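You operate a simulated robot arm through the tools that you are given. There is no shell and no other tool.

You are at the controls of a simulated robot arm. One attempt, no reset.

TASK
Put things in order on the water mat. At the end: the black flush jet from the water mat is on the gold cover plate; the loose brown knob stands where the spindle with the red head stood; the spindle with the red head stands where the black ring sleeve stood; the orange stub cap is on the brown small box (marked "Size 40"); the black ring sleeve stands where the black flush jet stood; whatever was shut is shut again. Leave all else as you found it, and nothing knocked over.

Only the result counts: the job must be done as asked and must still hold three seconds after the hand-in. Knocking over, shifting, dropping, spilling or breaking anything else fails it. A push-on lid holds only when it is set on centred and level and pressed home; a screw cap is set on level and turned clockwise until tight.

THE ROBOT
A 5-joint arm with a two-finger parallel gripper, fixed in place. Base frame: the origin is at the foot of the arm, x ahead of it, y to its left, z up; the work surface is at about z = 0. Lengths are in mm, angles in degrees, forces in N, time in s.
With the tool pointing down near the work surface it reaches from about 260 to 680 mm from the base axis. Its first joint turns from -66.0 to 66.0 degrees. The tool tilts only in the upright plane through the base axis and itself; it spins freely about its own axis. Payload 2.9 kg.
The tool frame sits at the grasp point between the pads (the TCP): z along the fingers, y along the line on which they close. The tips reach 30 mm beyond it. Largest opening 110 mm; finger width 20, thickness 10; the body of the gripper, 48 by 112 mm, starts 55 mm behind the TCP.
Orientation is that of the tool frame in the base frame, as a unit quaternion [w, x, y, z]. With the fingers straight down and closing along the base's y, the tool's x points along the base's -x, its y along +y and its z along -z.

THE INTERFACE
- The arm moves only by the tool move_arm. Its argument "deltas" is a list of rows, each a list of 7 numbers: the turn, a rotation vector about the base's x, y, z in degrees, then the shift along the base's x, y, z in mm, then the finger opening in mm, from 0 to 110. In form: [[ax, ay, az, tx, ty, tz, jaw], ...]. A call has 1 to 20 rows; each row is the pose to reach, as a shift and turn from the pose commanded when the call began. Each row takes 0.2 s and may step no farther than 50 mm and 8.6 degrees from the row before; otherwise, or with a gripper value out of range, the whole call is refused. A pose out of reach is approached as far as the arm can. The call stops where the force on the tool passes 40 N (or 10 N more than at its start, if that is more) or the arm is blocked; 0.2 s more then pass. Each finger travels about 108 mm/s and halts on what it meets, pressing with about 39 N; the grip force reading is that of the motor and also rises with nothing between the fingers. The clock runs only during rows and for 0.2 s after the last one: add rows that repeat a pose to give the fingers time. It gives the time, the measured TCP pose, the force on the tool (base axes), the opening and the grip force at its end, in the units of the frame above (readings bear some noise), with the torque about the TCP (base axes, N m) and any sound that the robot's microphone picked up.
- Cameras (640 x 400 px; columns grow to the right, rows downward): "scene" is fixed at [45, -470.3, 591.1]; the picture's right is [0.61, -0.79, 0.00], its down [-0.54, -0.42, -0.73] and it looks along [0.58, 0.44, -0.69] (base axes); focal length 282 px, centre (320, 200). "wrist" rides on the gripper at [72, 17, -103] in the tool frame; the picture's right is [-0.23, 0.97, 0.00], its down [-0.76, -0.18, -0.62] and it looks along [-0.61, -0.14, 0.78] (tool axes); focal length 222 px, centre (320, 200). There is no depth. A picture from a camera that has moved, and an enlarged one, comes with that camera's place and axes in the base frame and with its lens.
- grab_frame(camera): a new picture of that camera. The clock stands still meanwhile.
- enlarge(camera, box): a new picture of the part [left, top, right, bottom] of that camera's present view, enlarged. The clock stands still meanwhile.
- sign_off(): hands the job in; it is judged then, once.

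Places have to be worked out from the pictures, the camera data and where the tool is seen. Open the gripper and draw the arm clear of the work before you hand the job in, unless the task says otherwise.

The tools are called after ">>>" by a JSON object that holds its "fn" and its "kwargs". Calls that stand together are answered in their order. move_arm: Moves the arm, as the interface text tells. Its arguments: {"type":"object","properties":{"deltas":{"type":"array","items":{"type":"array","items":{"type":"number"}}}},"required":["deltas"]} The other tools are called the same way: grab_frame (camera) takes a picture; enlarge (camera, box) takes an enlarged picture of a part of a camera's view; sign_off () hands the job in.

At the start:

```text
time_s: 0.0
tcp_pos: [498.1, -93.8, 300.7]
tool_rot: [0.0, 0.0, 1.0, 0.0]
contact_force: [-0.1, 0.2, 0.1]
moment: [0.02, 0.02, 0.01]
grip_width: 109.9
gripper_force: 0.1
```

scene: 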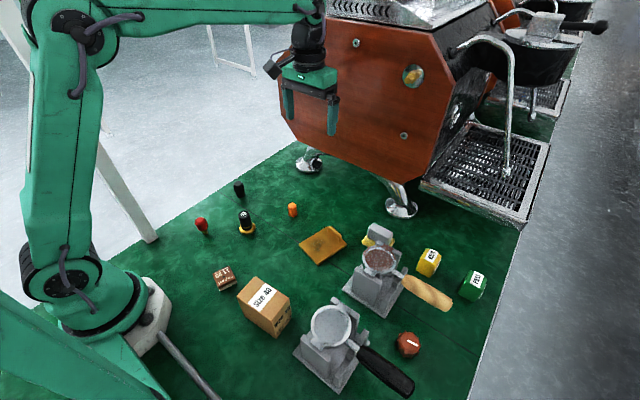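
wrist: 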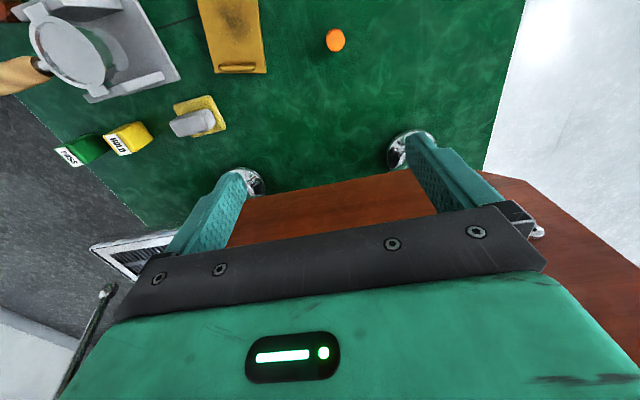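

The scene shows several small parts on the green mat; I need close-ups before judging where anything is. I'll enlarge regions of the scene camera first.

>>> {"fn": "enlarge", "kwargs": {"camera": "scene", "box": [180, 160, 340, 260]}}

>>> {"fn": "enlarge", "kwargs": {"camera": "scene", "box": [340, 200, 500, 300]}}

>>> {"fn": "enlarge", "kwargs": {"camera": "scene", "box": [200, 250, 360, 350]}}

>>> {"fn": "enlarge", "kwargs": {"camera": "scene", "box": [280, 290, 440, 390]}}

```text
4.00 times, centred on (260, 210) of scene
camera zoom: at [45.0, -470.3, 591.1], right [0.61, -0.79, 0.0], down [-0.54, -0.42, -0.73], along [0.58, 0.44, -0.69], focal length 1126 px, centre (560, 160)
```

zoom: 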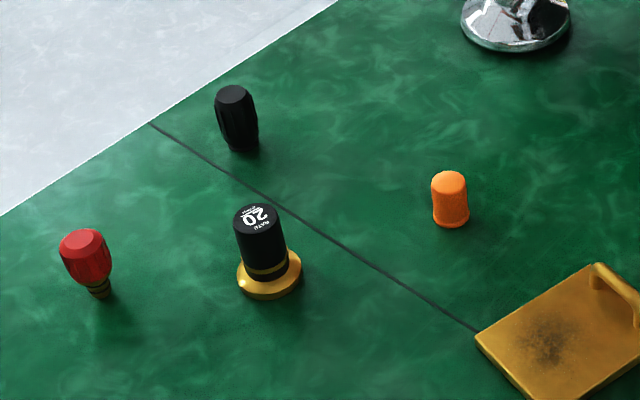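

```text
4.00 times, centred on (420, 250) of scene
camera zoom: at [45.0, -470.3, 591.1], right [0.61, -0.79, 0.0], down [-0.54, -0.42, -0.73], along [0.58, 0.44, -0.69], focal length 1126 px, centre (-80, 0)
```

zoom: 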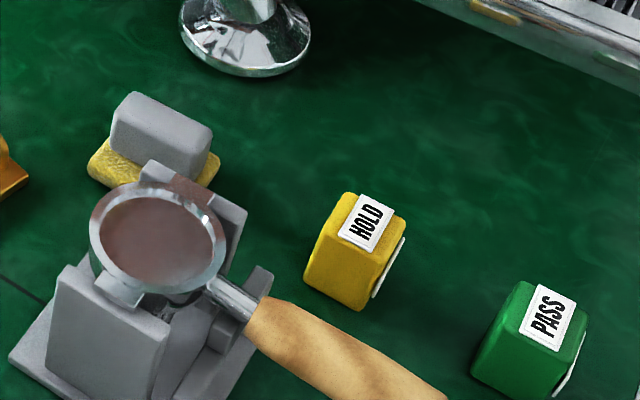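

```text
4.00 times, centred on (280, 300) of scene
camera zoom: at [45.0, -470.3, 591.1], right [0.61, -0.79, 0.0], down [-0.54, -0.42, -0.73], along [0.58, 0.44, -0.69], focal length 1126 px, centre (480, -200)
```

zoom: 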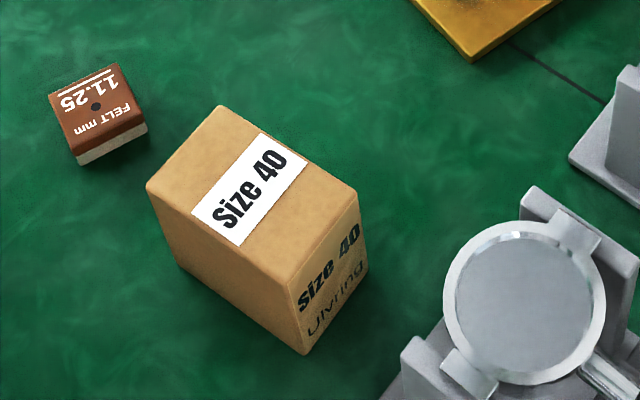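

```text
4.00 times, centred on (360, 340) of scene
camera zoom: at [45.0, -470.3, 591.1], right [0.61, -0.79, 0.0], down [-0.54, -0.42, -0.73], along [0.58, 0.44, -0.69], focal length 1126 px, centre (160, -360)
```

zoom: 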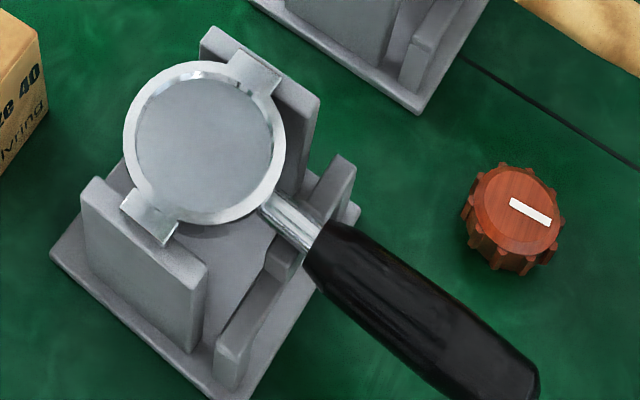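

Reading the scene view: red-headed spindle near (247,70), a black cylinder marked 20 on a gold foot near (327,-7), a black fluted part near (408,112), orange cap near (447,-68), gold plate near (410,-200) and the brown knob near (310,-482). I move the wrist camera over the black parts to tell the ring sleeve from the flush jet.

>>> {"fn": "move_arm", "kwargs": {"deltas": [[0, 0, 0, -32, 34, 0, 110], [0, 0, 0, -64, 67, 0, 110], [0, 0, 0, -96, 100, 0, 110], [0, 0, 0, -128, 134, 0, 110], [0, 0, 0, -128, 134, 0, 110]]}}

>>> {"fn": "grab_frame", "kwargs": {"camera": "wrist"}}

>>> {"fn": "grab_frame", "kwargs": {"camera": "scene"}}

```text
time_s: 1.2
tcp_pos: [370.7, 39.9, 300.2]
tool_rot: [0.0, 0.0, 1.0, 0.0]
contact_force: [1.0, -0.2, 0.3]
moment: [0.01, -0.03, 0.05]
grip_width: 110.1
gripper_force: 0.0
```

```text
taken
camera wrist: at [299.1, 56.8, 403.8], right [0.23, 0.97, 0.0], down [0.76, -0.18, 0.62], along [0.61, -0.14, -0.78], focal length 222 px, centre (320, 200)
```

wrist: 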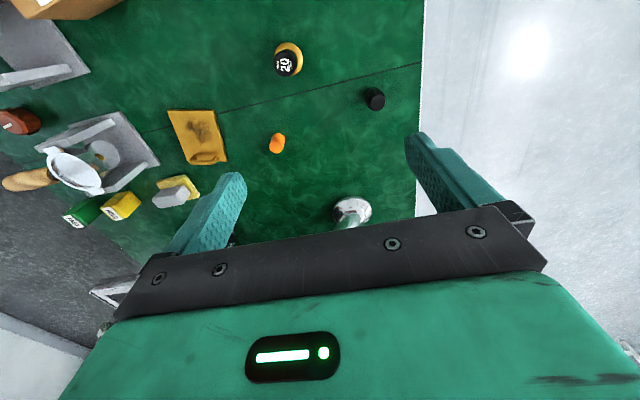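

```text
taken
```

scene: 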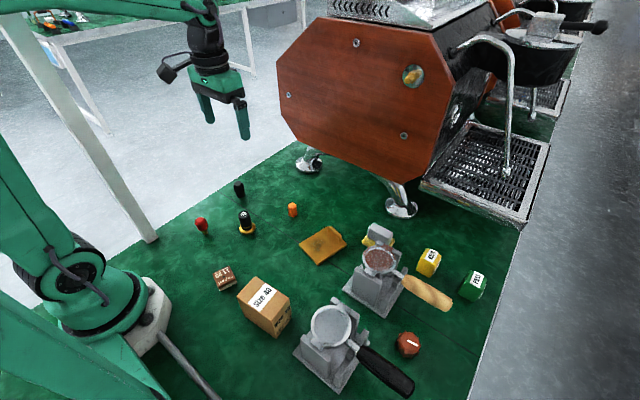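

Two views agree on the fluted black part near (406,114). I enlarge it, the numbered black part and the background table that has come into view.

>>> {"fn": "enlarge", "kwargs": {"camera": "wrist", "box": [240, 20, 432, 140]}}

>>> {"fn": "enlarge", "kwargs": {"camera": "scene", "box": [0, 0, 128, 80]}}

>>> {"fn": "enlarge", "kwargs": {"camera": "scene", "box": [180, 165, 276, 225]}}

>>> {"fn": "enlarge", "kwargs": {"camera": "scene", "box": [220, 180, 268, 240]}}

>>> {"fn": "enlarge", "kwargs": {"camera": "scene", "box": [290, 215, 402, 285]}}

```text
3.33 times, centred on (336, 80) of wrist
camera zoom: at [299.1, 56.8, 403.8], right [0.23, 0.97, 0.0], down [0.76, -0.18, 0.62], along [0.61, -0.14, -0.78], focal length 740 px, centre (267, 600)
```

zoom: 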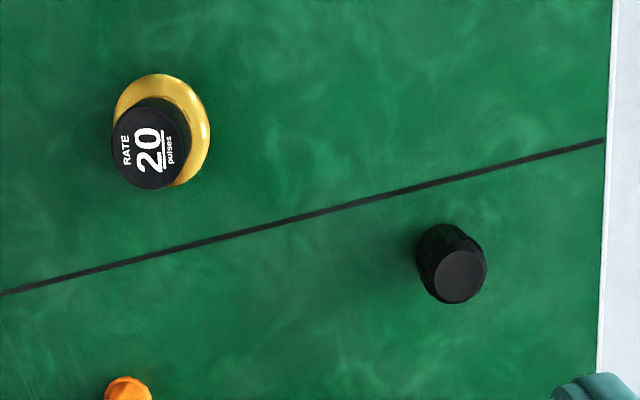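

```text
5.00 times, centred on (64, 40) of scene
camera zoom: at [45.0, -470.3, 591.1], right [0.61, -0.79, 0.0], down [-0.54, -0.42, -0.73], along [0.58, 0.44, -0.69], focal length 1407 px, centre (1600, 1000)
```

zoom: 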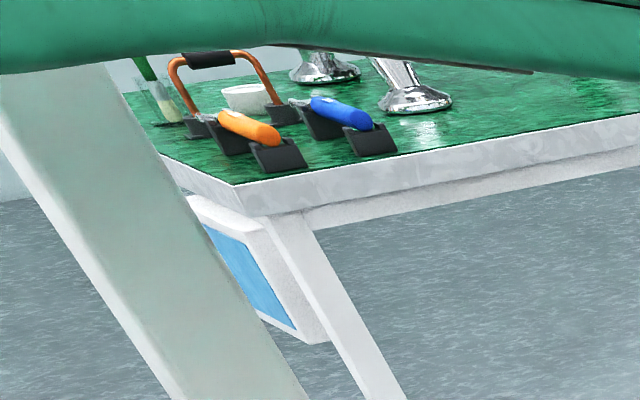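

```text
6.67 times, centred on (228, 195) of scene
camera zoom: at [45.0, -470.3, 591.1], right [0.61, -0.79, 0.0], down [-0.54, -0.42, -0.73], along [0.58, 0.44, -0.69], focal length 1876 px, centre (933, 233)
```

zoom: 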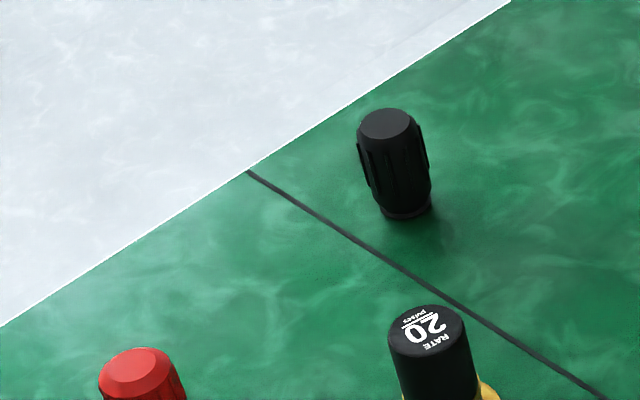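

```text
6.67 times, centred on (244, 210) of scene
camera zoom: at [45.0, -470.3, 591.1], right [0.61, -0.79, 0.0], down [-0.54, -0.42, -0.73], along [0.58, 0.44, -0.69], focal length 1876 px, centre (827, 133)
```

zoom: 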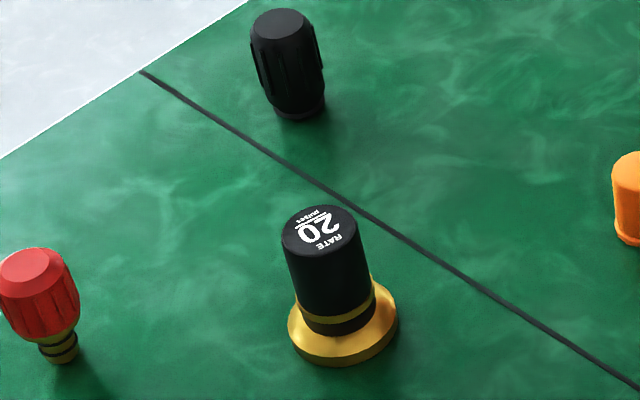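

```text
5.71 times, centred on (346, 250) of scene
camera zoom: at [45.0, -470.3, 591.1], right [0.61, -0.79, 0.0], down [-0.54, -0.42, -0.73], along [0.58, 0.44, -0.69], focal length 1608 px, centre (171, -86)
```

zoom: 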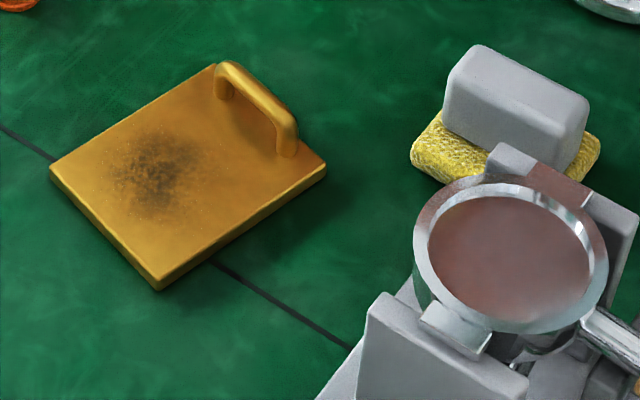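

Both the fluted black part and the "RATE 20 pulses" part could carry either name so far. I enlarge each part tightly with the scene camera, since the enlargements are sharp.

>>> {"fn": "enlarge", "kwargs": {"camera": "scene", "box": [222, 177, 256, 199]}}

>>> {"fn": "enlarge", "kwargs": {"camera": "scene", "box": [223, 207, 271, 237]}}

>>> {"fn": "enlarge", "kwargs": {"camera": "scene", "box": [180, 212, 228, 242]}}

>>> {"fn": "enlarge", "kwargs": {"camera": "scene", "box": [272, 198, 312, 223]}}

>>> {"fn": "enlarge", "kwargs": {"camera": "scene", "box": [380, 325, 436, 360]}}

>>> {"fn": "enlarge", "kwargs": {"camera": "scene", "box": [200, 260, 248, 290]}}

```text
16.00 times, centred on (239, 188) of scene
camera zoom: at [45.0, -470.3, 591.1], right [0.61, -0.79, 0.0], down [-0.54, -0.42, -0.73], along [0.58, 0.44, -0.69], focal length 4503 px, centre (1616, 392)
```

zoom: 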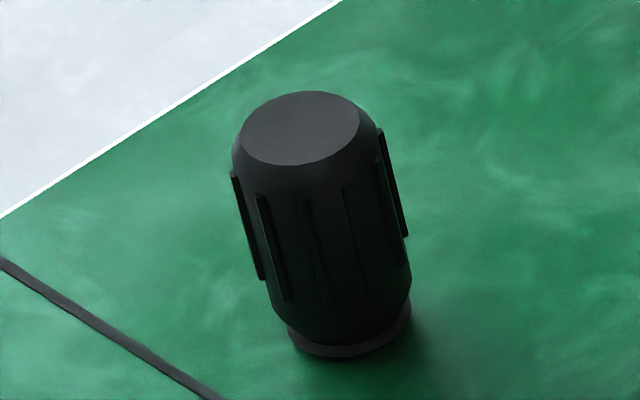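

```text
13.33 times, centred on (247, 222) of scene
camera zoom: at [45.0, -470.3, 591.1], right [0.61, -0.79, 0.0], down [-0.54, -0.42, -0.73], along [0.58, 0.44, -0.69], focal length 3753 px, centre (1293, -93)
```

zoom: 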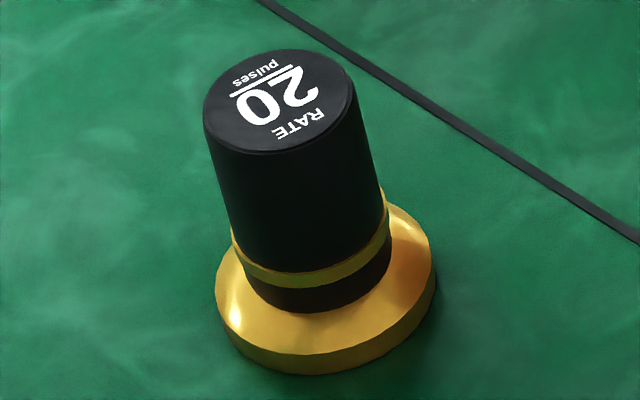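

```text
13.33 times, centred on (204, 227) of scene
camera zoom: at [45.0, -470.3, 591.1], right [0.61, -0.79, 0.0], down [-0.54, -0.42, -0.73], along [0.58, 0.44, -0.69], focal length 3753 px, centre (1867, -160)
```

zoom: 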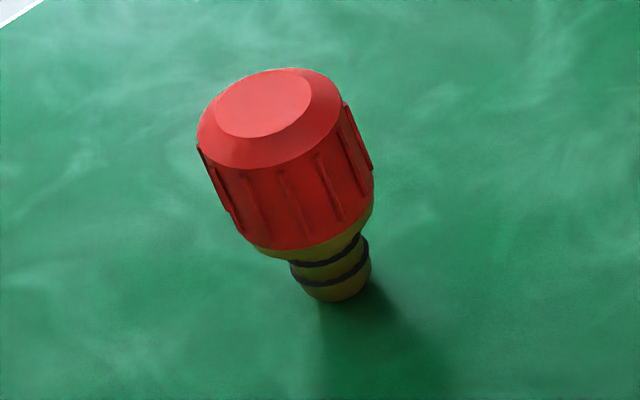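

```text
16.00 times, centred on (292, 210) of scene
camera zoom: at [45.0, -470.3, 591.1], right [0.61, -0.79, 0.0], down [-0.54, -0.42, -0.73], along [0.58, 0.44, -0.69], focal length 4503 px, centre (768, 32)
```

zoom: 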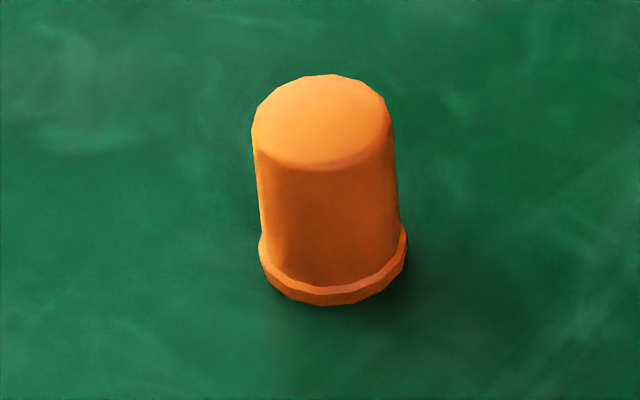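

```text
11.43 times, centred on (408, 342) of scene
camera zoom: at [45.0, -470.3, 591.1], right [0.61, -0.79, 0.0], down [-0.54, -0.42, -0.73], along [0.58, 0.44, -0.69], focal length 3217 px, centre (-686, -1429)
```

zoom: 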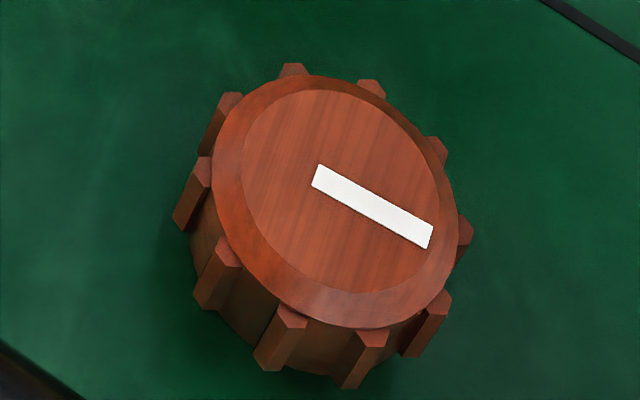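

```text
13.33 times, centred on (224, 275) of scene
camera zoom: at [45.0, -470.3, 591.1], right [0.61, -0.79, 0.0], down [-0.54, -0.42, -0.73], along [0.58, 0.44, -0.69], focal length 3753 px, centre (1600, -800)
```

zoom: 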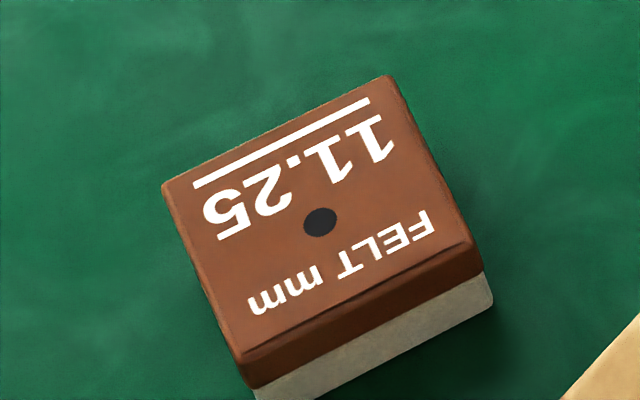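

The numbered part has a gold foot and band, the other is plain black and fluted with a low collar; nothing is settled yet, and other parts may be hidden. I survey the rest of the mat with the wrist camera, starting over the right-hand side.

>>> {"fn": "move_arm", "kwargs": {"deltas": [[0, 0, 0, 5, -45, 10, 110], [0, 0, 0, 10, -90, 20, 110], [0, 0, 0, 15, -135, 30, 110], [0, 0, 0, 20, -180, 40, 110], [0, 0, 0, 20, -225, 50, 110], [0, 0, 0, 20, -270, 50, 110], [0, 0, 0, 20, -315, 50, 110], [0, 0, 0, 20, -340, 50, 110], [0, 0, 0, 20, -340, 50, 110]]}}

>>> {"fn": "grab_frame", "kwargs": {"camera": "wrist"}}

>>> {"fn": "grab_frame", "kwargs": {"camera": "scene"}}

```text
time_s: 3.2
tcp_pos: [390.8, -300.1, 348.8]
tool_rot: [0.001, 0.0, 1.0, 0.0]
contact_force: [0.2, 0.4, 0.3]
moment: [0.01, -0.03, -0.01]
grip_width: 110.0
gripper_force: 0.0
```

```text
taken
camera wrist: at [319.6, -283.0, 452.9], right [0.23, 0.97, 0.0], down [0.76, -0.18, 0.62], along [0.61, -0.14, -0.78], focal length 222 px, centre (320, 200)
```

wrist: 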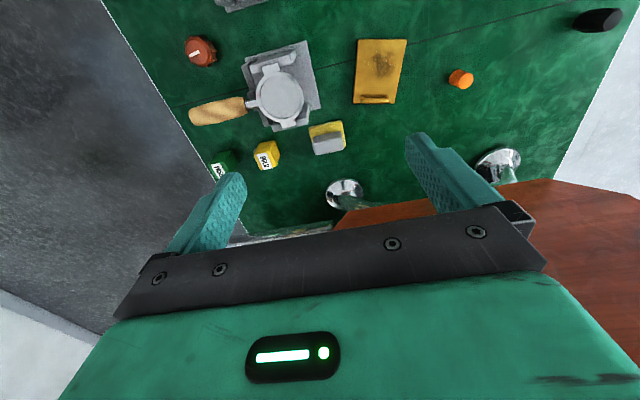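

```text
taken
```

scene: 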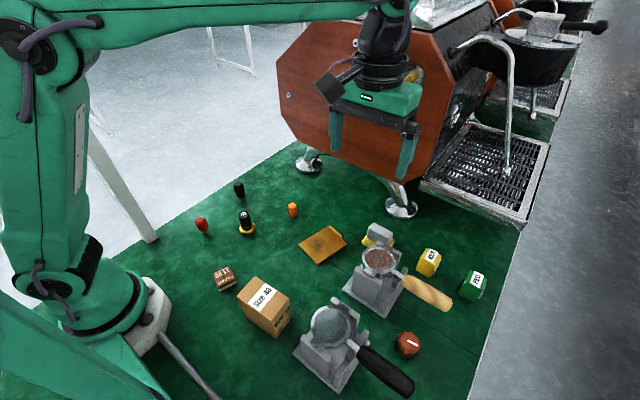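

No further black part shows anywhere, so the two black ones must be the flush jet and the ring sleeve. "RATE 20 pulses" is a flow rating and fits a jet on a brass foot, so I take that as the flush jet and the plain fluted one as the ring sleeve. Now I go above the jet near (326,-2) to fix its position.

>>> {"fn": "move_arm", "kwargs": {"deltas": [[0, 0, 0, -8, 40, -10, 110], [0, 0, 0, -16, 80, -25, 110], [0, 0, 0, -24, 120, -40, 110], [0, 0, 0, -32, 160, -60, 110], [0, 0, 0, -40, 200, -80, 110], [0, 0, 0, -50, 240, -100, 110], [0, 0, 0, -60, 275, -120, 110], [0, 0, 0, -64, 298, -140, 110], [0, 0, 0, -64, 298, -150, 110], [0, 0, 0, -64, 298, -150, 110]]}}

>>> {"fn": "grab_frame", "kwargs": {"camera": "wrist"}}

>>> {"fn": "enlarge", "kwargs": {"camera": "wrist", "box": [240, 20, 400, 120]}}

```text
time_s: 5.4
tcp_pos: [327.4, -2.2, 197.3]
tool_rot: [0.0, 0.0, 1.0, 0.0]
contact_force: [0.1, 0.2, -0.3]
moment: [0.0, -0.02, 0.0]
grip_width: 110.1
gripper_force: 0.0
```

```text
taken
camera wrist: at [255.8, 14.6, 301.2], right [0.23, 0.97, 0.0], down [0.76, -0.18, 0.62], along [0.61, -0.14, -0.78], focal length 222 px, centre (320, 200)
```

wrist: 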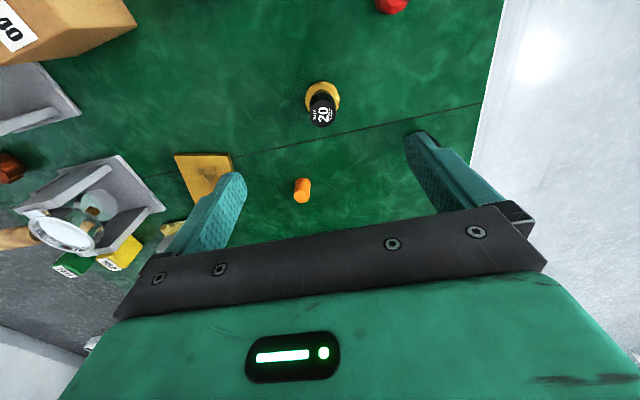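

```text
4.00 times, centred on (320, 70) of wrist
camera zoom: at [255.8, 14.6, 301.2], right [0.23, 0.97, 0.0], down [0.76, -0.18, 0.62], along [0.61, -0.14, -0.78], focal length 888 px, centre (320, 720)
```

zoom: 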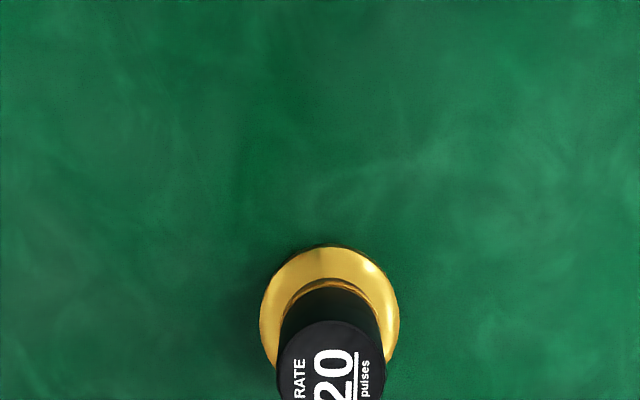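

The wrist view puts the jet at about (327.5, 0) with a 45 mm foot, a 30 mm body and a height near 58; scene triangulation agrees within 2 mm. I descend with open fingers straddling it, to about z 50.

>>> {"fn": "move_arm", "kwargs": {"deltas": [[0, 0, 0, 0, 1.7, -30, 110], [0, 0, 0, 0, 1.7, -60, 110], [0, 0, 0, 0, 1.7, -90, 110], [0, 0, 0, 0, 1.7, -120, 110], [0, 0, 0, 0, 1.7, -140, 110], [0, 0, 0, 0, 1.7, -148, 110], [0, 0, 0, 0, 1.7, -148, 110]]}}

>>> {"fn": "enlarge", "kwargs": {"camera": "scene", "box": [200, 180, 296, 240]}}

>>> {"fn": "grab_frame", "kwargs": {"camera": "wrist"}}

```text
time_s: 7.0
tcp_pos: [326.9, 0.3, 51.9]
tool_rot: [0.0, 0.0, 1.0, 0.001]
contact_force: [-0.2, 0.7, 0.1]
moment: [0.04, 0.0, 0.02]
grip_width: 110.0
gripper_force: 0.2
```

```text
6.67 times, centred on (248, 210) of scene
camera zoom: at [45.0, -470.3, 591.1], right [0.61, -0.79, 0.0], down [-0.54, -0.42, -0.73], along [0.58, 0.44, -0.69], focal length 1876 px, centre (800, 133)
```

zoom: 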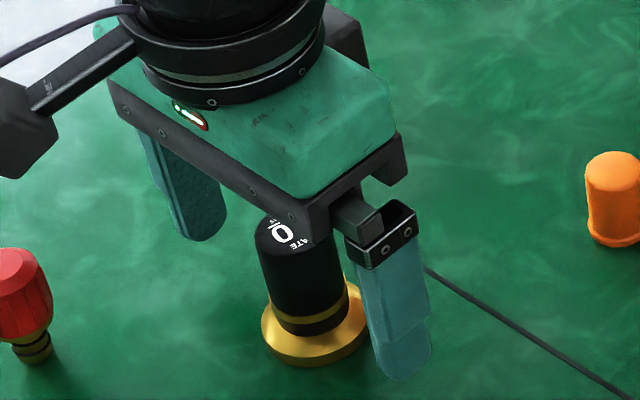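

```text
taken
camera wrist: at [255.6, 17.3, 154.8], right [0.23, 0.97, 0.0], down [0.76, -0.18, 0.62], along [0.61, -0.14, -0.78], focal length 222 px, centre (320, 200)
```

wrist: 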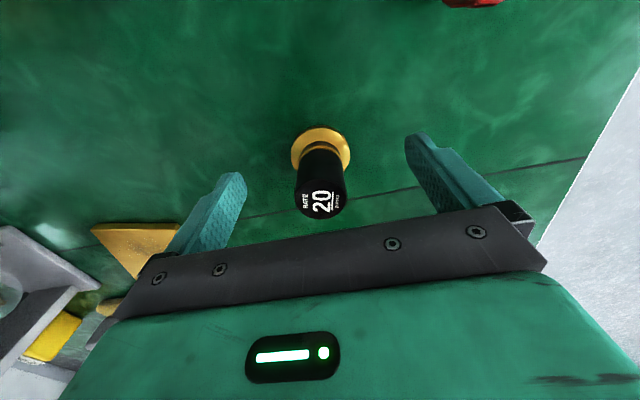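

The jet sits centred between the fingers. I lower 5 mm more and close on the body.

>>> {"fn": "move_arm", "kwargs": {"deltas": [[0, 0, 0, 0.5, 0.2, -5, 110], [0, 0, 0, 0.5, 0.2, -5, 80], [0, 0, 0, 0.5, 0.2, -5, 50], [0, 0, 0, 0.5, 0.2, -5, 36], [0, 0, 0, 0.5, 0.2, -5, 20], [0, 0, 0, 0.5, 0.2, -5, 20], [0, 0, 0, 0.5, 0.2, -5, 20]]}}

>>> {"fn": "grab_frame", "kwargs": {"camera": "wrist"}}

```text
time_s: 8.6
tcp_pos: [327.8, -0.1, 46.0]
tool_rot: [-0.001, 0.0, 1.0, 0.0]
contact_force: [0.0, -0.7, -0.6]
moment: [-0.04, -0.01, -0.01]
grip_width: 29.1
gripper_force: 39.2
```

```text
taken
camera wrist: at [256.5, 17.0, 150.3], right [0.23, 0.97, 0.0], down [0.76, -0.18, 0.62], along [0.61, -0.14, -0.78], focal length 222 px, centre (320, 200)
```

wrist: 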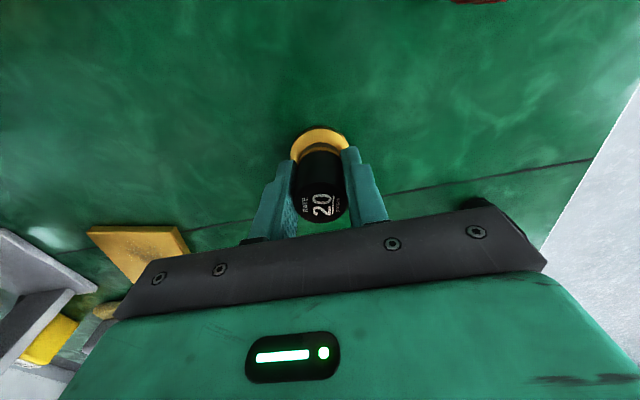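

Gripped at 29.1 mm, so the jet's place was about (327.5, 0). I lift straight up, then carry it over the gold plate whose centre I compute near (408,-201) with its handle on the far edge.

>>> {"fn": "move_arm", "kwargs": {"deltas": [[0, 0, 0, 0, 0, 15, 20], [0, 0, 0, 0, 0, 40, 20], [0, 0, 0, 0, 0, 75, 20], [0, 0, 0, 10, -30, 95, 20], [0, 0, 0, 24, -70, 95, 20], [0, 0, 0, 38, -110, 95, 20], [0, 0, 0, 52, -150, 95, 20], [0, 0, 0, 64, -185, 95, 20], [0, 0, 0, 68, -198, 95, 20], [0, 0, 0, 68, -198, 95, 20]]}}

>>> {"fn": "grab_frame", "kwargs": {"camera": "wrist"}}

>>> {"fn": "enlarge", "kwargs": {"camera": "scene", "box": [270, 190, 398, 270]}}

```text
time_s: 10.8
tcp_pos: [394.6, -197.9, 140.8]
tool_rot: [0.0, 0.0, 1.0, 0.0]
contact_force: [0.1, -0.7, 0.6]
moment: [-0.02, 0.01, -0.01]
grip_width: 20.1
gripper_force: 0.0
```

```text
taken
camera wrist: at [323.9, -180.9, 245.1], right [0.23, 0.97, 0.0], down [0.76, -0.18, 0.62], along [0.61, -0.14, -0.78], focal length 222 px, centre (320, 200)
```

wrist: 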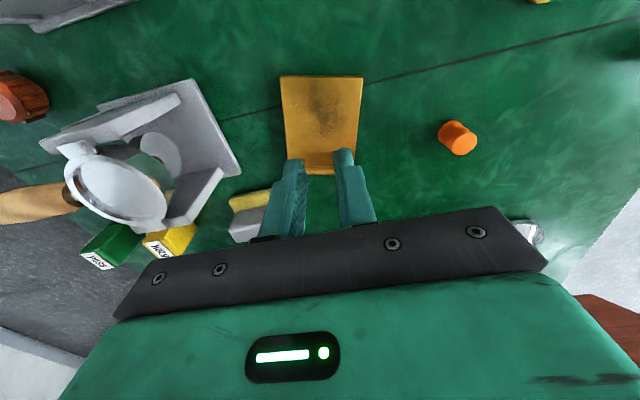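

```text
5.00 times, centred on (334, 230) of scene
camera zoom: at [45.0, -470.3, 591.1], right [0.61, -0.79, 0.0], down [-0.54, -0.42, -0.73], along [0.58, 0.44, -0.69], focal length 1407 px, centre (250, 50)
```

zoom: 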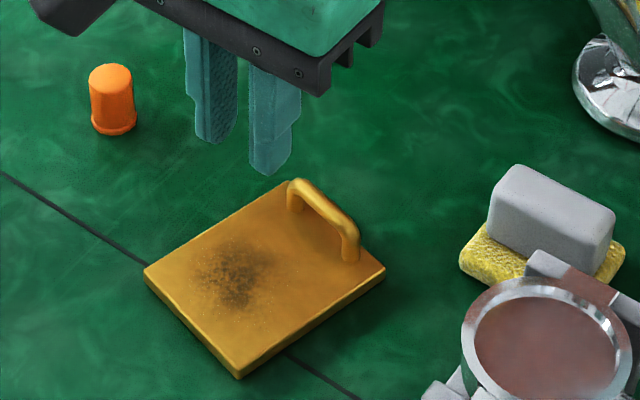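

The fingers read 20.1 mm and are empty: the jet slipped out on the lift. I look for where it is now before moving again.

>>> {"fn": "grab_frame", "kwargs": {"camera": "scene"}}

>>> {"fn": "enlarge", "kwargs": {"camera": "scene", "box": [200, 180, 296, 240]}}

```text
taken
```

scene: 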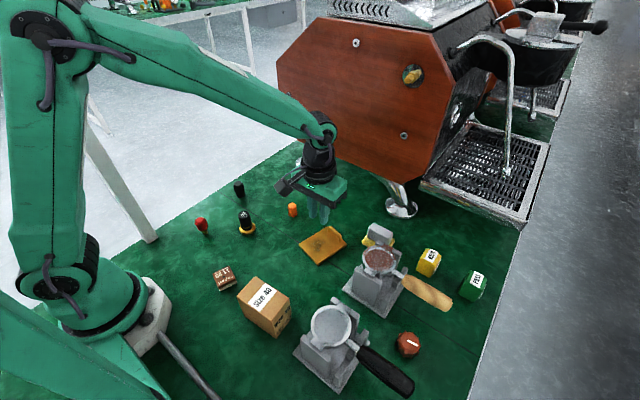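

```text
6.67 times, centred on (248, 210) of scene
camera zoom: at [45.0, -470.3, 591.1], right [0.61, -0.79, 0.0], down [-0.54, -0.42, -0.73], along [0.58, 0.44, -0.69], focal length 1876 px, centre (800, 133)
```

zoom: 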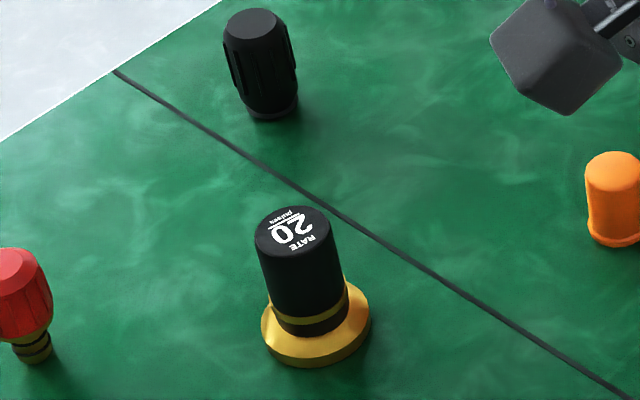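

The jet still stands upright in its old spot, so the fingers just slid off upward. I go back and regrip, then lift in tiny steps while reading the force, to learn whether it is heavy, slippery or fixed.

>>> {"fn": "move_arm", "kwargs": {"deltas": [[0, 0, 0, -12, 35, 15, 40], [0, 0, 0, -26, 75, 15, 80], [0, 0, 0, -40, 115, 15, 110], [0, 0, 0, -54, 155, 10, 110], [0, 0, 0, -64, 188, 5, 110], [0, 0, 0, -68, 198, 0, 110], [0, 0, 0, -68, 198, -20, 110], [0, 0, 0, -68, 198, -50, 110], [0, 0, 0, -68, 198, -80, 110], [0, 0, 0, -68, 198, -95, 110], [0, 0, 0, -68, 198, -99, 110], [0, 0, 0, -68, 198, -99, 110]]}}

>>> {"fn": "grab_frame", "kwargs": {"camera": "wrist"}}

>>> {"fn": "enlarge", "kwargs": {"camera": "scene", "box": [216, 195, 280, 235]}}

```text
time_s: 13.4
tcp_pos: [326.1, 0.4, 41.8]
tool_rot: [0.0, -0.001, 1.0, 0.0]
contact_force: [0.3, 0.4, -0.5]
moment: [-0.03, 0.0, 0.03]
grip_width: 110.0
gripper_force: 0.1
```

```text
taken
camera wrist: at [255.1, 16.9, 145.1], right [0.23, 0.97, 0.0], down [0.76, -0.18, 0.62], along [0.61, -0.14, -0.78], focal length 222 px, centre (320, 200)
```

wrist: 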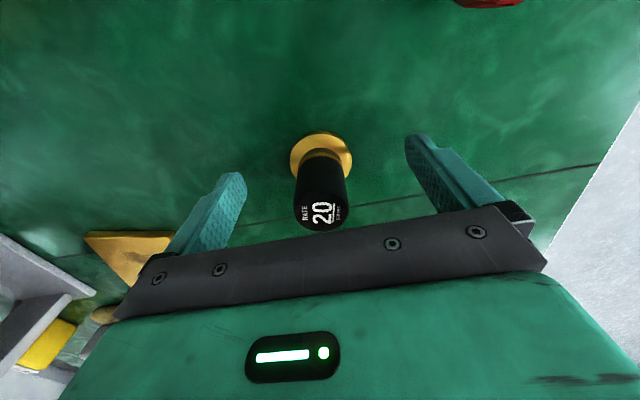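

```text
10.00 times, centred on (248, 215) of scene
camera zoom: at [45.0, -470.3, 591.1], right [0.61, -0.79, 0.0], down [-0.54, -0.42, -0.73], along [0.58, 0.44, -0.69], focal length 2815 px, centre (1040, 50)
```

zoom: 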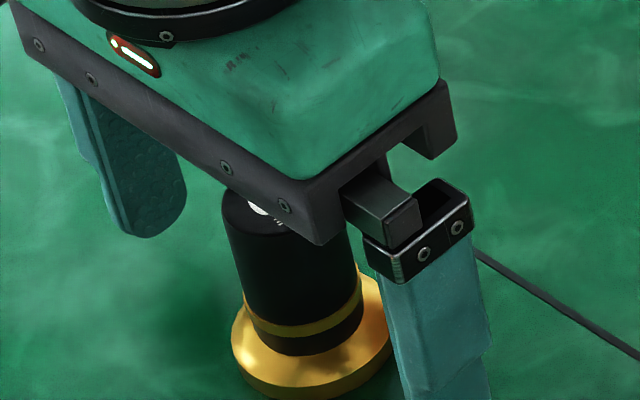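

Fingers straddle the jet again with tips near z 12. I close fully and lift only 3 mm to read the force.

>>> {"fn": "move_arm", "kwargs": {"deltas": [[0, 0, 0, 0.5, 0, 0, 80], [0, 0, 0, 0.5, 0, 0, 50], [0, 0, 0, 0.5, 0, 0, 20], [0, 0, 0, 0.5, 0, 0, 0], [0, 0, 0, 0.5, 0, 0, 0], [0, 0, 0, 0.5, 0, 0, 0]]}}

>>> {"fn": "move_arm", "kwargs": {"deltas": [[0, 0, 0, 0, 0, 1, 0], [0, 0, 0, 0, 0, 2, 0], [0, 0, 0, 0, 0, 3, 0], [0, 0, 0, 0, 0, 3, 0]]}}

>>> {"fn": "grab_frame", "kwargs": {"camera": "wrist"}}

```text
time_s: 14.8
tcp_pos: [326.4, 0.4, 42.1]
tool_rot: [-0.001, 0.0, 1.0, 0.0]
contact_force: [-0.3, 0.3, -0.6]
moment: [0.05, -0.02, 0.0]
grip_width: 28.8
gripper_force: 39.2
```

```text
time_s: 15.8
tcp_pos: [327.8, -0.2, 44.6]
tool_rot: [0.0, 0.0, 1.0, 0.0]
contact_force: [0.4, 0.5, -1.7]
moment: [0.03, 0.0, -0.03]
grip_width: 29.2
gripper_force: 39.0
```

```text
taken
camera wrist: at [256.4, 17.4, 149.6], right [0.23, 0.97, 0.0], down [0.76, -0.18, 0.62], along [0.61, -0.14, -0.78], focal length 222 px, centre (320, 200)
```

wrist: 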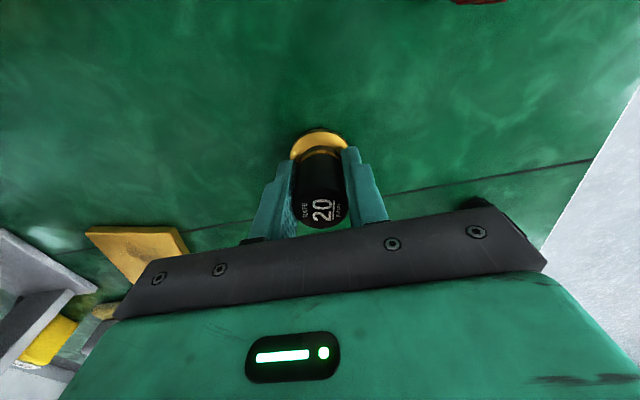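

Only about 1 N extra load appears after 3 mm, so it is light. I check the scene view to see whether the foot actually left the mat.

>>> {"fn": "enlarge", "kwargs": {"camera": "scene", "box": [216, 195, 280, 235]}}

>>> {"fn": "move_arm", "kwargs": {"deltas": [[0, 0, 0, 0, 0, 2, 0], [0, 0, 0, 0, 0, 4, 0], [0, 0, 0, 0, 0, 6, 0], [0, 0, 0, 0, 0, 6, 0]]}}

>>> {"fn": "enlarge", "kwargs": {"camera": "scene", "box": [216, 195, 280, 235]}}

```text
10.00 times, centred on (248, 215) of scene
camera zoom: at [45.0, -470.3, 591.1], right [0.61, -0.79, 0.0], down [-0.54, -0.42, -0.73], along [0.58, 0.44, -0.69], focal length 2815 px, centre (1040, 50)
```

zoom: 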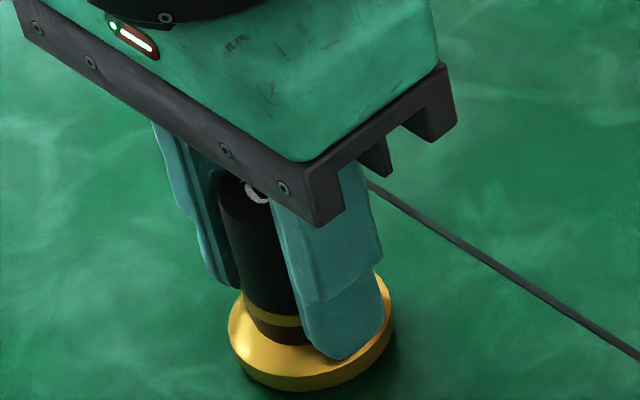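

```text
time_s: 16.8
tcp_pos: [328.2, 0.1, 51.7]
tool_rot: [0.0, 0.0, 1.0, 0.0]
contact_force: [-0.7, 0.8, -1.1]
moment: [0.0, -0.02, -0.04]
grip_width: 28.7
gripper_force: 39.3
```

```text
10.00 times, centred on (248, 215) of scene
camera zoom: at [45.0, -470.3, 591.1], right [0.61, -0.79, 0.0], down [-0.54, -0.42, -0.73], along [0.58, 0.44, -0.69], focal length 2815 px, centre (1040, 50)
```

zoom: 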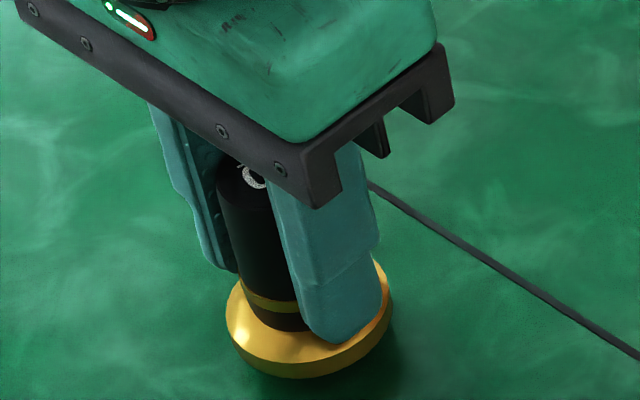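

The foot is clear of the mat now, held with the jaw commanded to 0. I hold for about a second to see whether it creeps out of the pads.

>>> {"fn": "move_arm", "kwargs": {"deltas": [[0, 0, 0, 0, 0, 0, 0], [0, 0, 0, 0, 0, 0, 0], [0, 0, 0, 0, 0, 0, 0], [0, 0, 0, 0, 0, 0, 0], [0, 0, 0, 0, 0, 0, 0]]}}

>>> {"fn": "enlarge", "kwargs": {"camera": "scene", "box": [216, 195, 280, 235]}}

```text
time_s: 18.0
tcp_pos: [328.3, 2.4, 51.5]
tool_rot: [-0.001, 0.0, 1.0, 0.0]
contact_force: [0.0, -0.8, -1.5]
moment: [0.03, -0.02, 0.0]
grip_width: 29.0
gripper_force: 39.1
```

```text
10.00 times, centred on (248, 215) of scene
camera zoom: at [45.0, -470.3, 591.1], right [0.61, -0.79, 0.0], down [-0.54, -0.42, -0.73], along [0.58, 0.44, -0.69], focal length 2815 px, centre (1040, 50)
```

zoom: 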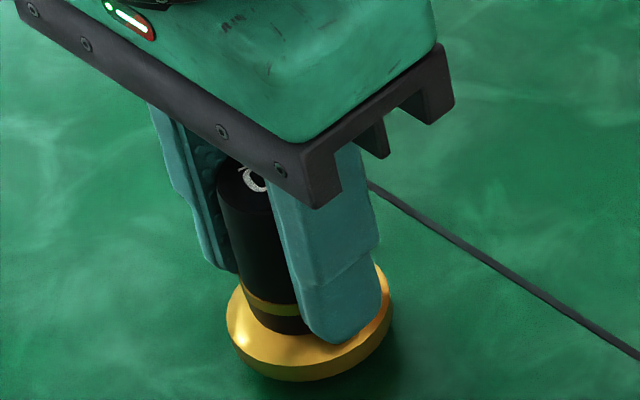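

It creeps down roughly 1 mm per second, so the grip on this part is marginal but usable. I lift gently another 12 mm with a smooth ramp and check again.

>>> {"fn": "move_arm", "kwargs": {"deltas": [[0, 0, 0, 0, 0, 1, 0], [0, 0, 0, 0, 0, 3, 0], [0, 0, 0, 0, 0, 6, 0], [0, 0, 0, 0, 0, 9, 0], [0, 0, 0, 0, 0, 11, 0], [0, 0, 0, 0, 0, 12, 0]]}}

>>> {"fn": "enlarge", "kwargs": {"camera": "scene", "box": [216, 195, 280, 235]}}

>>> {"fn": "grab_frame", "kwargs": {"camera": "wrist"}}

```text
time_s: 19.4
tcp_pos: [328.6, 0.0, 63.2]
tool_rot: [-0.001, -0.001, 1.0, 0.001]
contact_force: [-0.6, -0.3, -1.9]
moment: [0.0, 0.02, -0.01]
grip_width: 28.9
gripper_force: 38.8
```

```text
10.00 times, centred on (248, 215) of scene
camera zoom: at [45.0, -470.3, 591.1], right [0.61, -0.79, 0.0], down [-0.54, -0.42, -0.73], along [0.58, 0.44, -0.69], focal length 2815 px, centre (1040, 50)
```

zoom: 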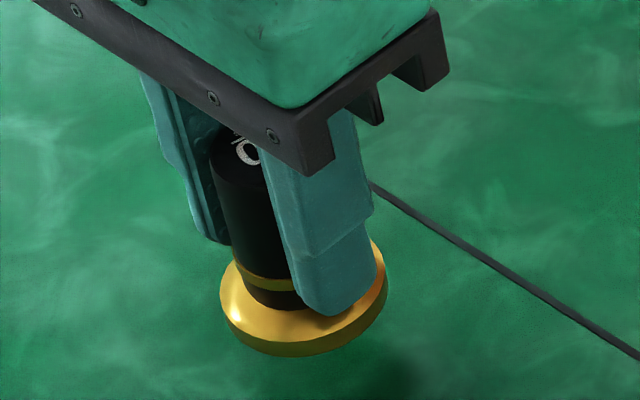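

```text
taken
camera wrist: at [256.7, 16.8, 167.2], right [0.23, 0.97, 0.0], down [0.76, -0.18, 0.62], along [0.61, -0.14, -0.78], focal length 222 px, centre (320, 200)
```

wrist: 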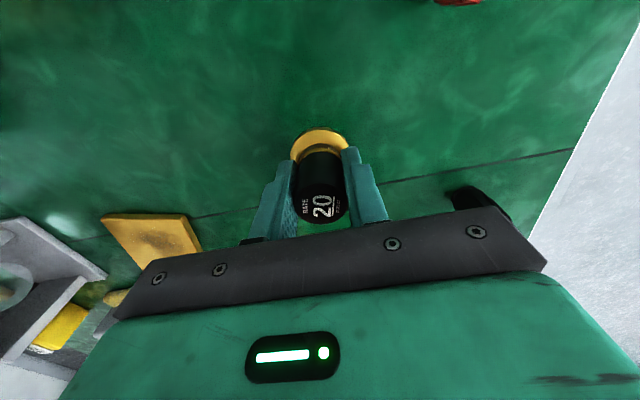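

It follows the lift but slipped about 3 mm, so I must move gently and keep it low. I carry it about 70 mm toward the plate with a smooth ramp and check.

>>> {"fn": "move_arm", "kwargs": {"deltas": [[0, 0, 0, 0.65, -1.9, 0, 0], [0, 0, 0, 2, -5.7, 0, 0], [0, 0, 0, 3.9, -11.4, 0, 0], [0, 0, 0, 6.5, -18.9, 0, 0], [0, 0, 0, 9.7, -28.4, 0, 0], [0, 0, 0, 13, -37.8, 0, 0], [0, 0, 0, 16.3, -47.3, 0, 0], [0, 0, 0, 18.9, -54.9, 0, 0], [0, 0, 0, 20.8, -60.5, 0, 0], [0, 0, 0, 22.1, -64.3, 0, 0], [0, 0, 0, 22.8, -66.2, 0, 0]]}}

>>> {"fn": "grab_frame", "kwargs": {"camera": "wrist"}}

>>> {"fn": "enlarge", "kwargs": {"camera": "scene", "box": [238, 200, 318, 250]}}

```text
time_s: 21.8
tcp_pos: [351.4, -66.1, 63.9]
tool_rot: [-0.001, 0.0, 1.0, 0.0]
contact_force: [0.7, 0.5, -1.5]
moment: [0.0, 0.04, 0.02]
grip_width: 28.8
gripper_force: 38.4
```

```text
taken
camera wrist: at [279.6, -49.4, 167.4], right [0.23, 0.97, 0.0], down [0.76, -0.18, 0.62], along [0.61, -0.14, -0.78], focal length 222 px, centre (320, 200)
```

wrist: 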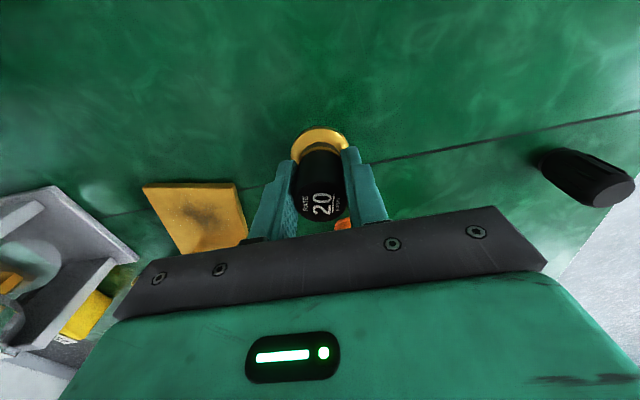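

```text
8.00 times, centred on (278, 225) of scene
camera zoom: at [45.0, -470.3, 591.1], right [0.61, -0.79, 0.0], down [-0.54, -0.42, -0.73], along [0.58, 0.44, -0.69], focal length 2252 px, centre (656, 0)
```

zoom: 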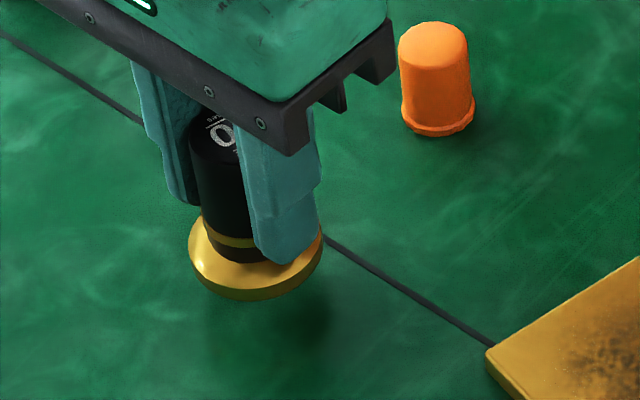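

It is still held, sliding slowly through the pads. I set it down here by lowering to z 42, letting the pads slide down the body to a fresh low grip, then carry on.

>>> {"fn": "move_arm", "kwargs": {"deltas": [[0, 0, 0, 0, 0, -5, 0], [0, 0, 0, 0, 0, -10, 0], [0, 0, 0, 0, 0, -15, 0], [0, 0, 0, 0, 0, -19, 0], [0, 0, 0, 0, 0, -22, 0], [0, 0, 0, 0, 0, -22, 0]]}}

>>> {"fn": "enlarge", "kwargs": {"camera": "scene", "box": [238, 200, 318, 250]}}

>>> {"fn": "enlarge", "kwargs": {"camera": "wrist", "box": [240, 110, 400, 210]}}

```text
time_s: 23.2
tcp_pos: [352.7, -66.6, 43.2]
tool_rot: [0.003, 0.001, 1.0, -0.001]
contact_force: [-2.7, -16.6, 31.1]
moment: [-0.68, -0.14, 0.01]
grip_width: 28.9
gripper_force: 38.8
```

```text
8.00 times, centred on (278, 225) of scene
camera zoom: at [44.9, -470.3, 591.2], right [0.61, -0.79, 0.0], down [-0.54, -0.42, -0.73], along [0.58, 0.44, -0.69], focal length 2252 px, centre (656, 0)
```

zoom: 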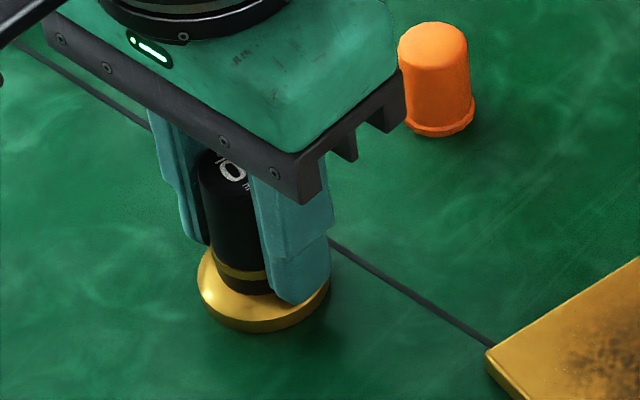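

```text
4.00 times, centred on (320, 160) of wrist
camera zoom: at [280.7, -50.0, 145.6], right [0.23, 0.97, 0.0], down [0.76, -0.18, 0.63], along [0.61, -0.14, -0.78], focal length 888 px, centre (320, 360)
```

zoom: 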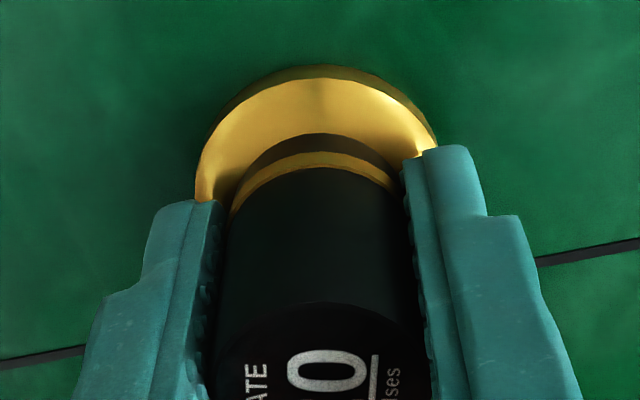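

The tool now feels 31 N upward plus a sideways load, so the tips are probably bearing on the foot. I relieve this by raising 2 mm, then open a little and look.

>>> {"fn": "move_arm", "kwargs": {"deltas": [[0, 0, 0, 0, 0, 1, 0], [0, 0, 0, 0, 0, 2, 0], [0, 0, 0, 0, 0, 2, 0]]}}

>>> {"fn": "enlarge", "kwargs": {"camera": "scene", "box": [246, 210, 294, 240]}}

```text
time_s: 24.0
tcp_pos: [347.9, -64.3, 41.2]
tool_rot: [-0.002, -0.001, 1.0, 0.0]
contact_force: [-0.2, 0.5, -1.5]
moment: [-0.01, 0.0, 0.01]
grip_width: 28.8
gripper_force: 38.7
```

```text
13.33 times, centred on (270, 225) of scene
camera zoom: at [45.0, -470.3, 591.1], right [0.61, -0.79, 0.0], down [-0.54, -0.42, -0.73], along [0.58, 0.44, -0.69], focal length 3753 px, centre (987, -133)
```

zoom: 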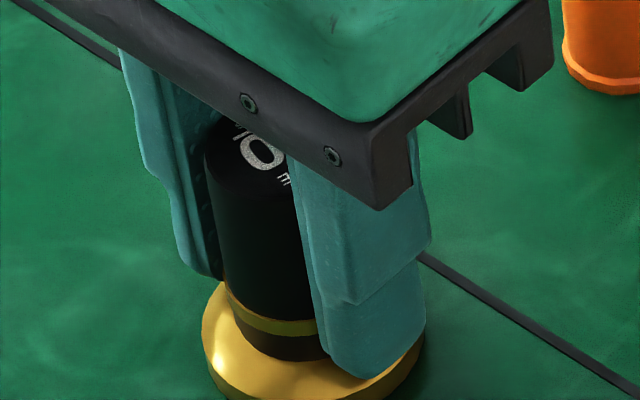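

The load is gone. I look at a slightly wider region to see whether the foot is on the mat and level.

>>> {"fn": "enlarge", "kwargs": {"camera": "scene", "box": [240, 212, 304, 252]}}

>>> {"fn": "enlarge", "kwargs": {"camera": "wrist", "box": [240, 110, 400, 210]}}

```text
10.00 times, centred on (272, 232) of scene
camera zoom: at [45.0, -470.3, 591.1], right [0.61, -0.79, 0.0], down [-0.54, -0.42, -0.73], along [0.58, 0.44, -0.69], focal length 2815 px, centre (800, -120)
```

zoom: 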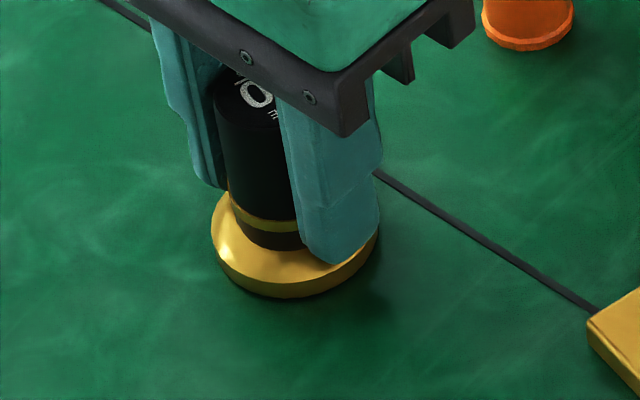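

```text
4.00 times, centred on (320, 160) of wrist
camera zoom: at [278.5, -48.4, 146.9], right [0.23, 0.97, 0.0], down [0.76, -0.18, 0.62], along [0.6, -0.14, -0.78], focal length 888 px, centre (320, 360)
```

zoom: 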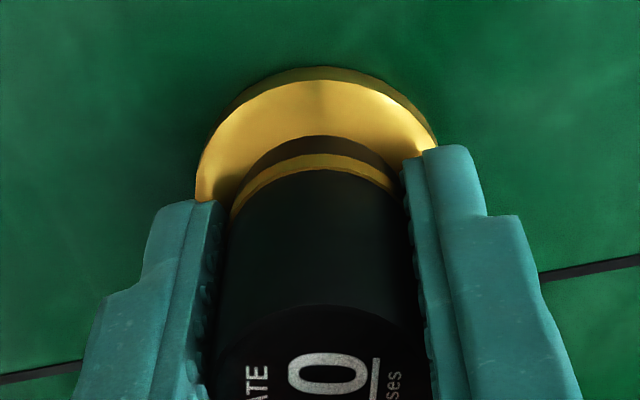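

The jet hangs about 1 mm off the mat, upright, gripped as low as the foot allows. I lift gently and carry it to the plate at (396,-198), arriving about 25 mm higher.

>>> {"fn": "move_arm", "kwargs": {"deltas": [[0, 0, 0, 0, 0, 2, 0], [0, 0, 0, 0, 0, 6, 0], [0, 0, 0, 0.7, -2, 11, 0], [0, 0, 0, 2.2, -6, 16, 0], [0, 0, 0, 5, -14, 20, 0], [0, 0, 0, 9, -25, 24, 0], [0, 0, 0, 14, -39, 26, 0], [0, 0, 0, 20, -55, 27, 0], [0, 0, 0, 26, -72, 28, 0], [0, 0, 0, 32, -89, 28, 0], [0, 0, 0, 38, -105, 28, 0], [0, 0, 0, 42.5, -118, 28, 0], [0, 0, 0, 45.5, -127, 28, 0], [0, 0, 0, 47.3, -132, 28, 0], [0, 0, 0, 48, -134, 28, 0]]}}

>>> {"fn": "enlarge", "kwargs": {"camera": "scene", "box": [270, 200, 366, 260]}}

>>> {"fn": "grab_frame", "kwargs": {"camera": "wrist"}}

```text
time_s: 27.2
tcp_pos: [396.9, -200.3, 70.9]
tool_rot: [0.0, 0.0, 1.0, 0.0]
contact_force: [0.1, 0.1, -1.5]
moment: [0.01, -0.01, -0.02]
grip_width: 28.8
gripper_force: 39.1
```

```text
6.67 times, centred on (318, 230) of scene
camera zoom: at [45.0, -470.3, 591.1], right [0.61, -0.79, 0.0], down [-0.54, -0.42, -0.73], along [0.58, 0.44, -0.69], focal length 1876 px, centre (333, 0)
```

zoom: 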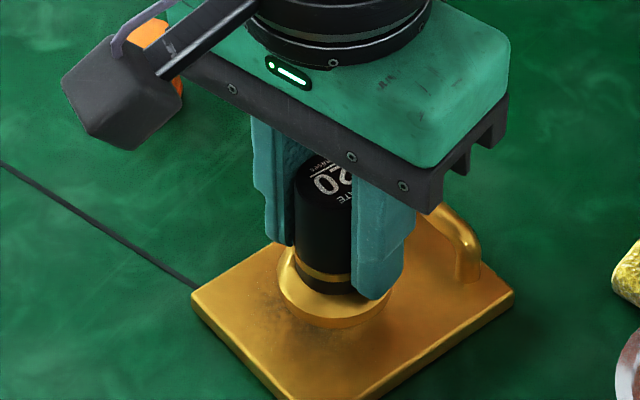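

```text
taken
camera wrist: at [326.4, -183.0, 175.1], right [0.23, 0.97, 0.0], down [0.76, -0.18, 0.62], along [0.61, -0.14, -0.78], focal length 222 px, centre (320, 200)
```

wrist: 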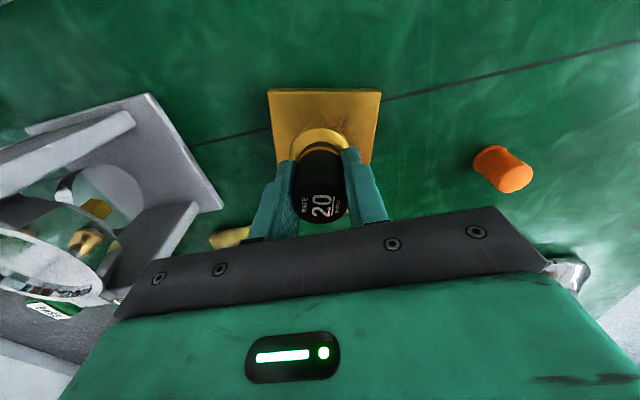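

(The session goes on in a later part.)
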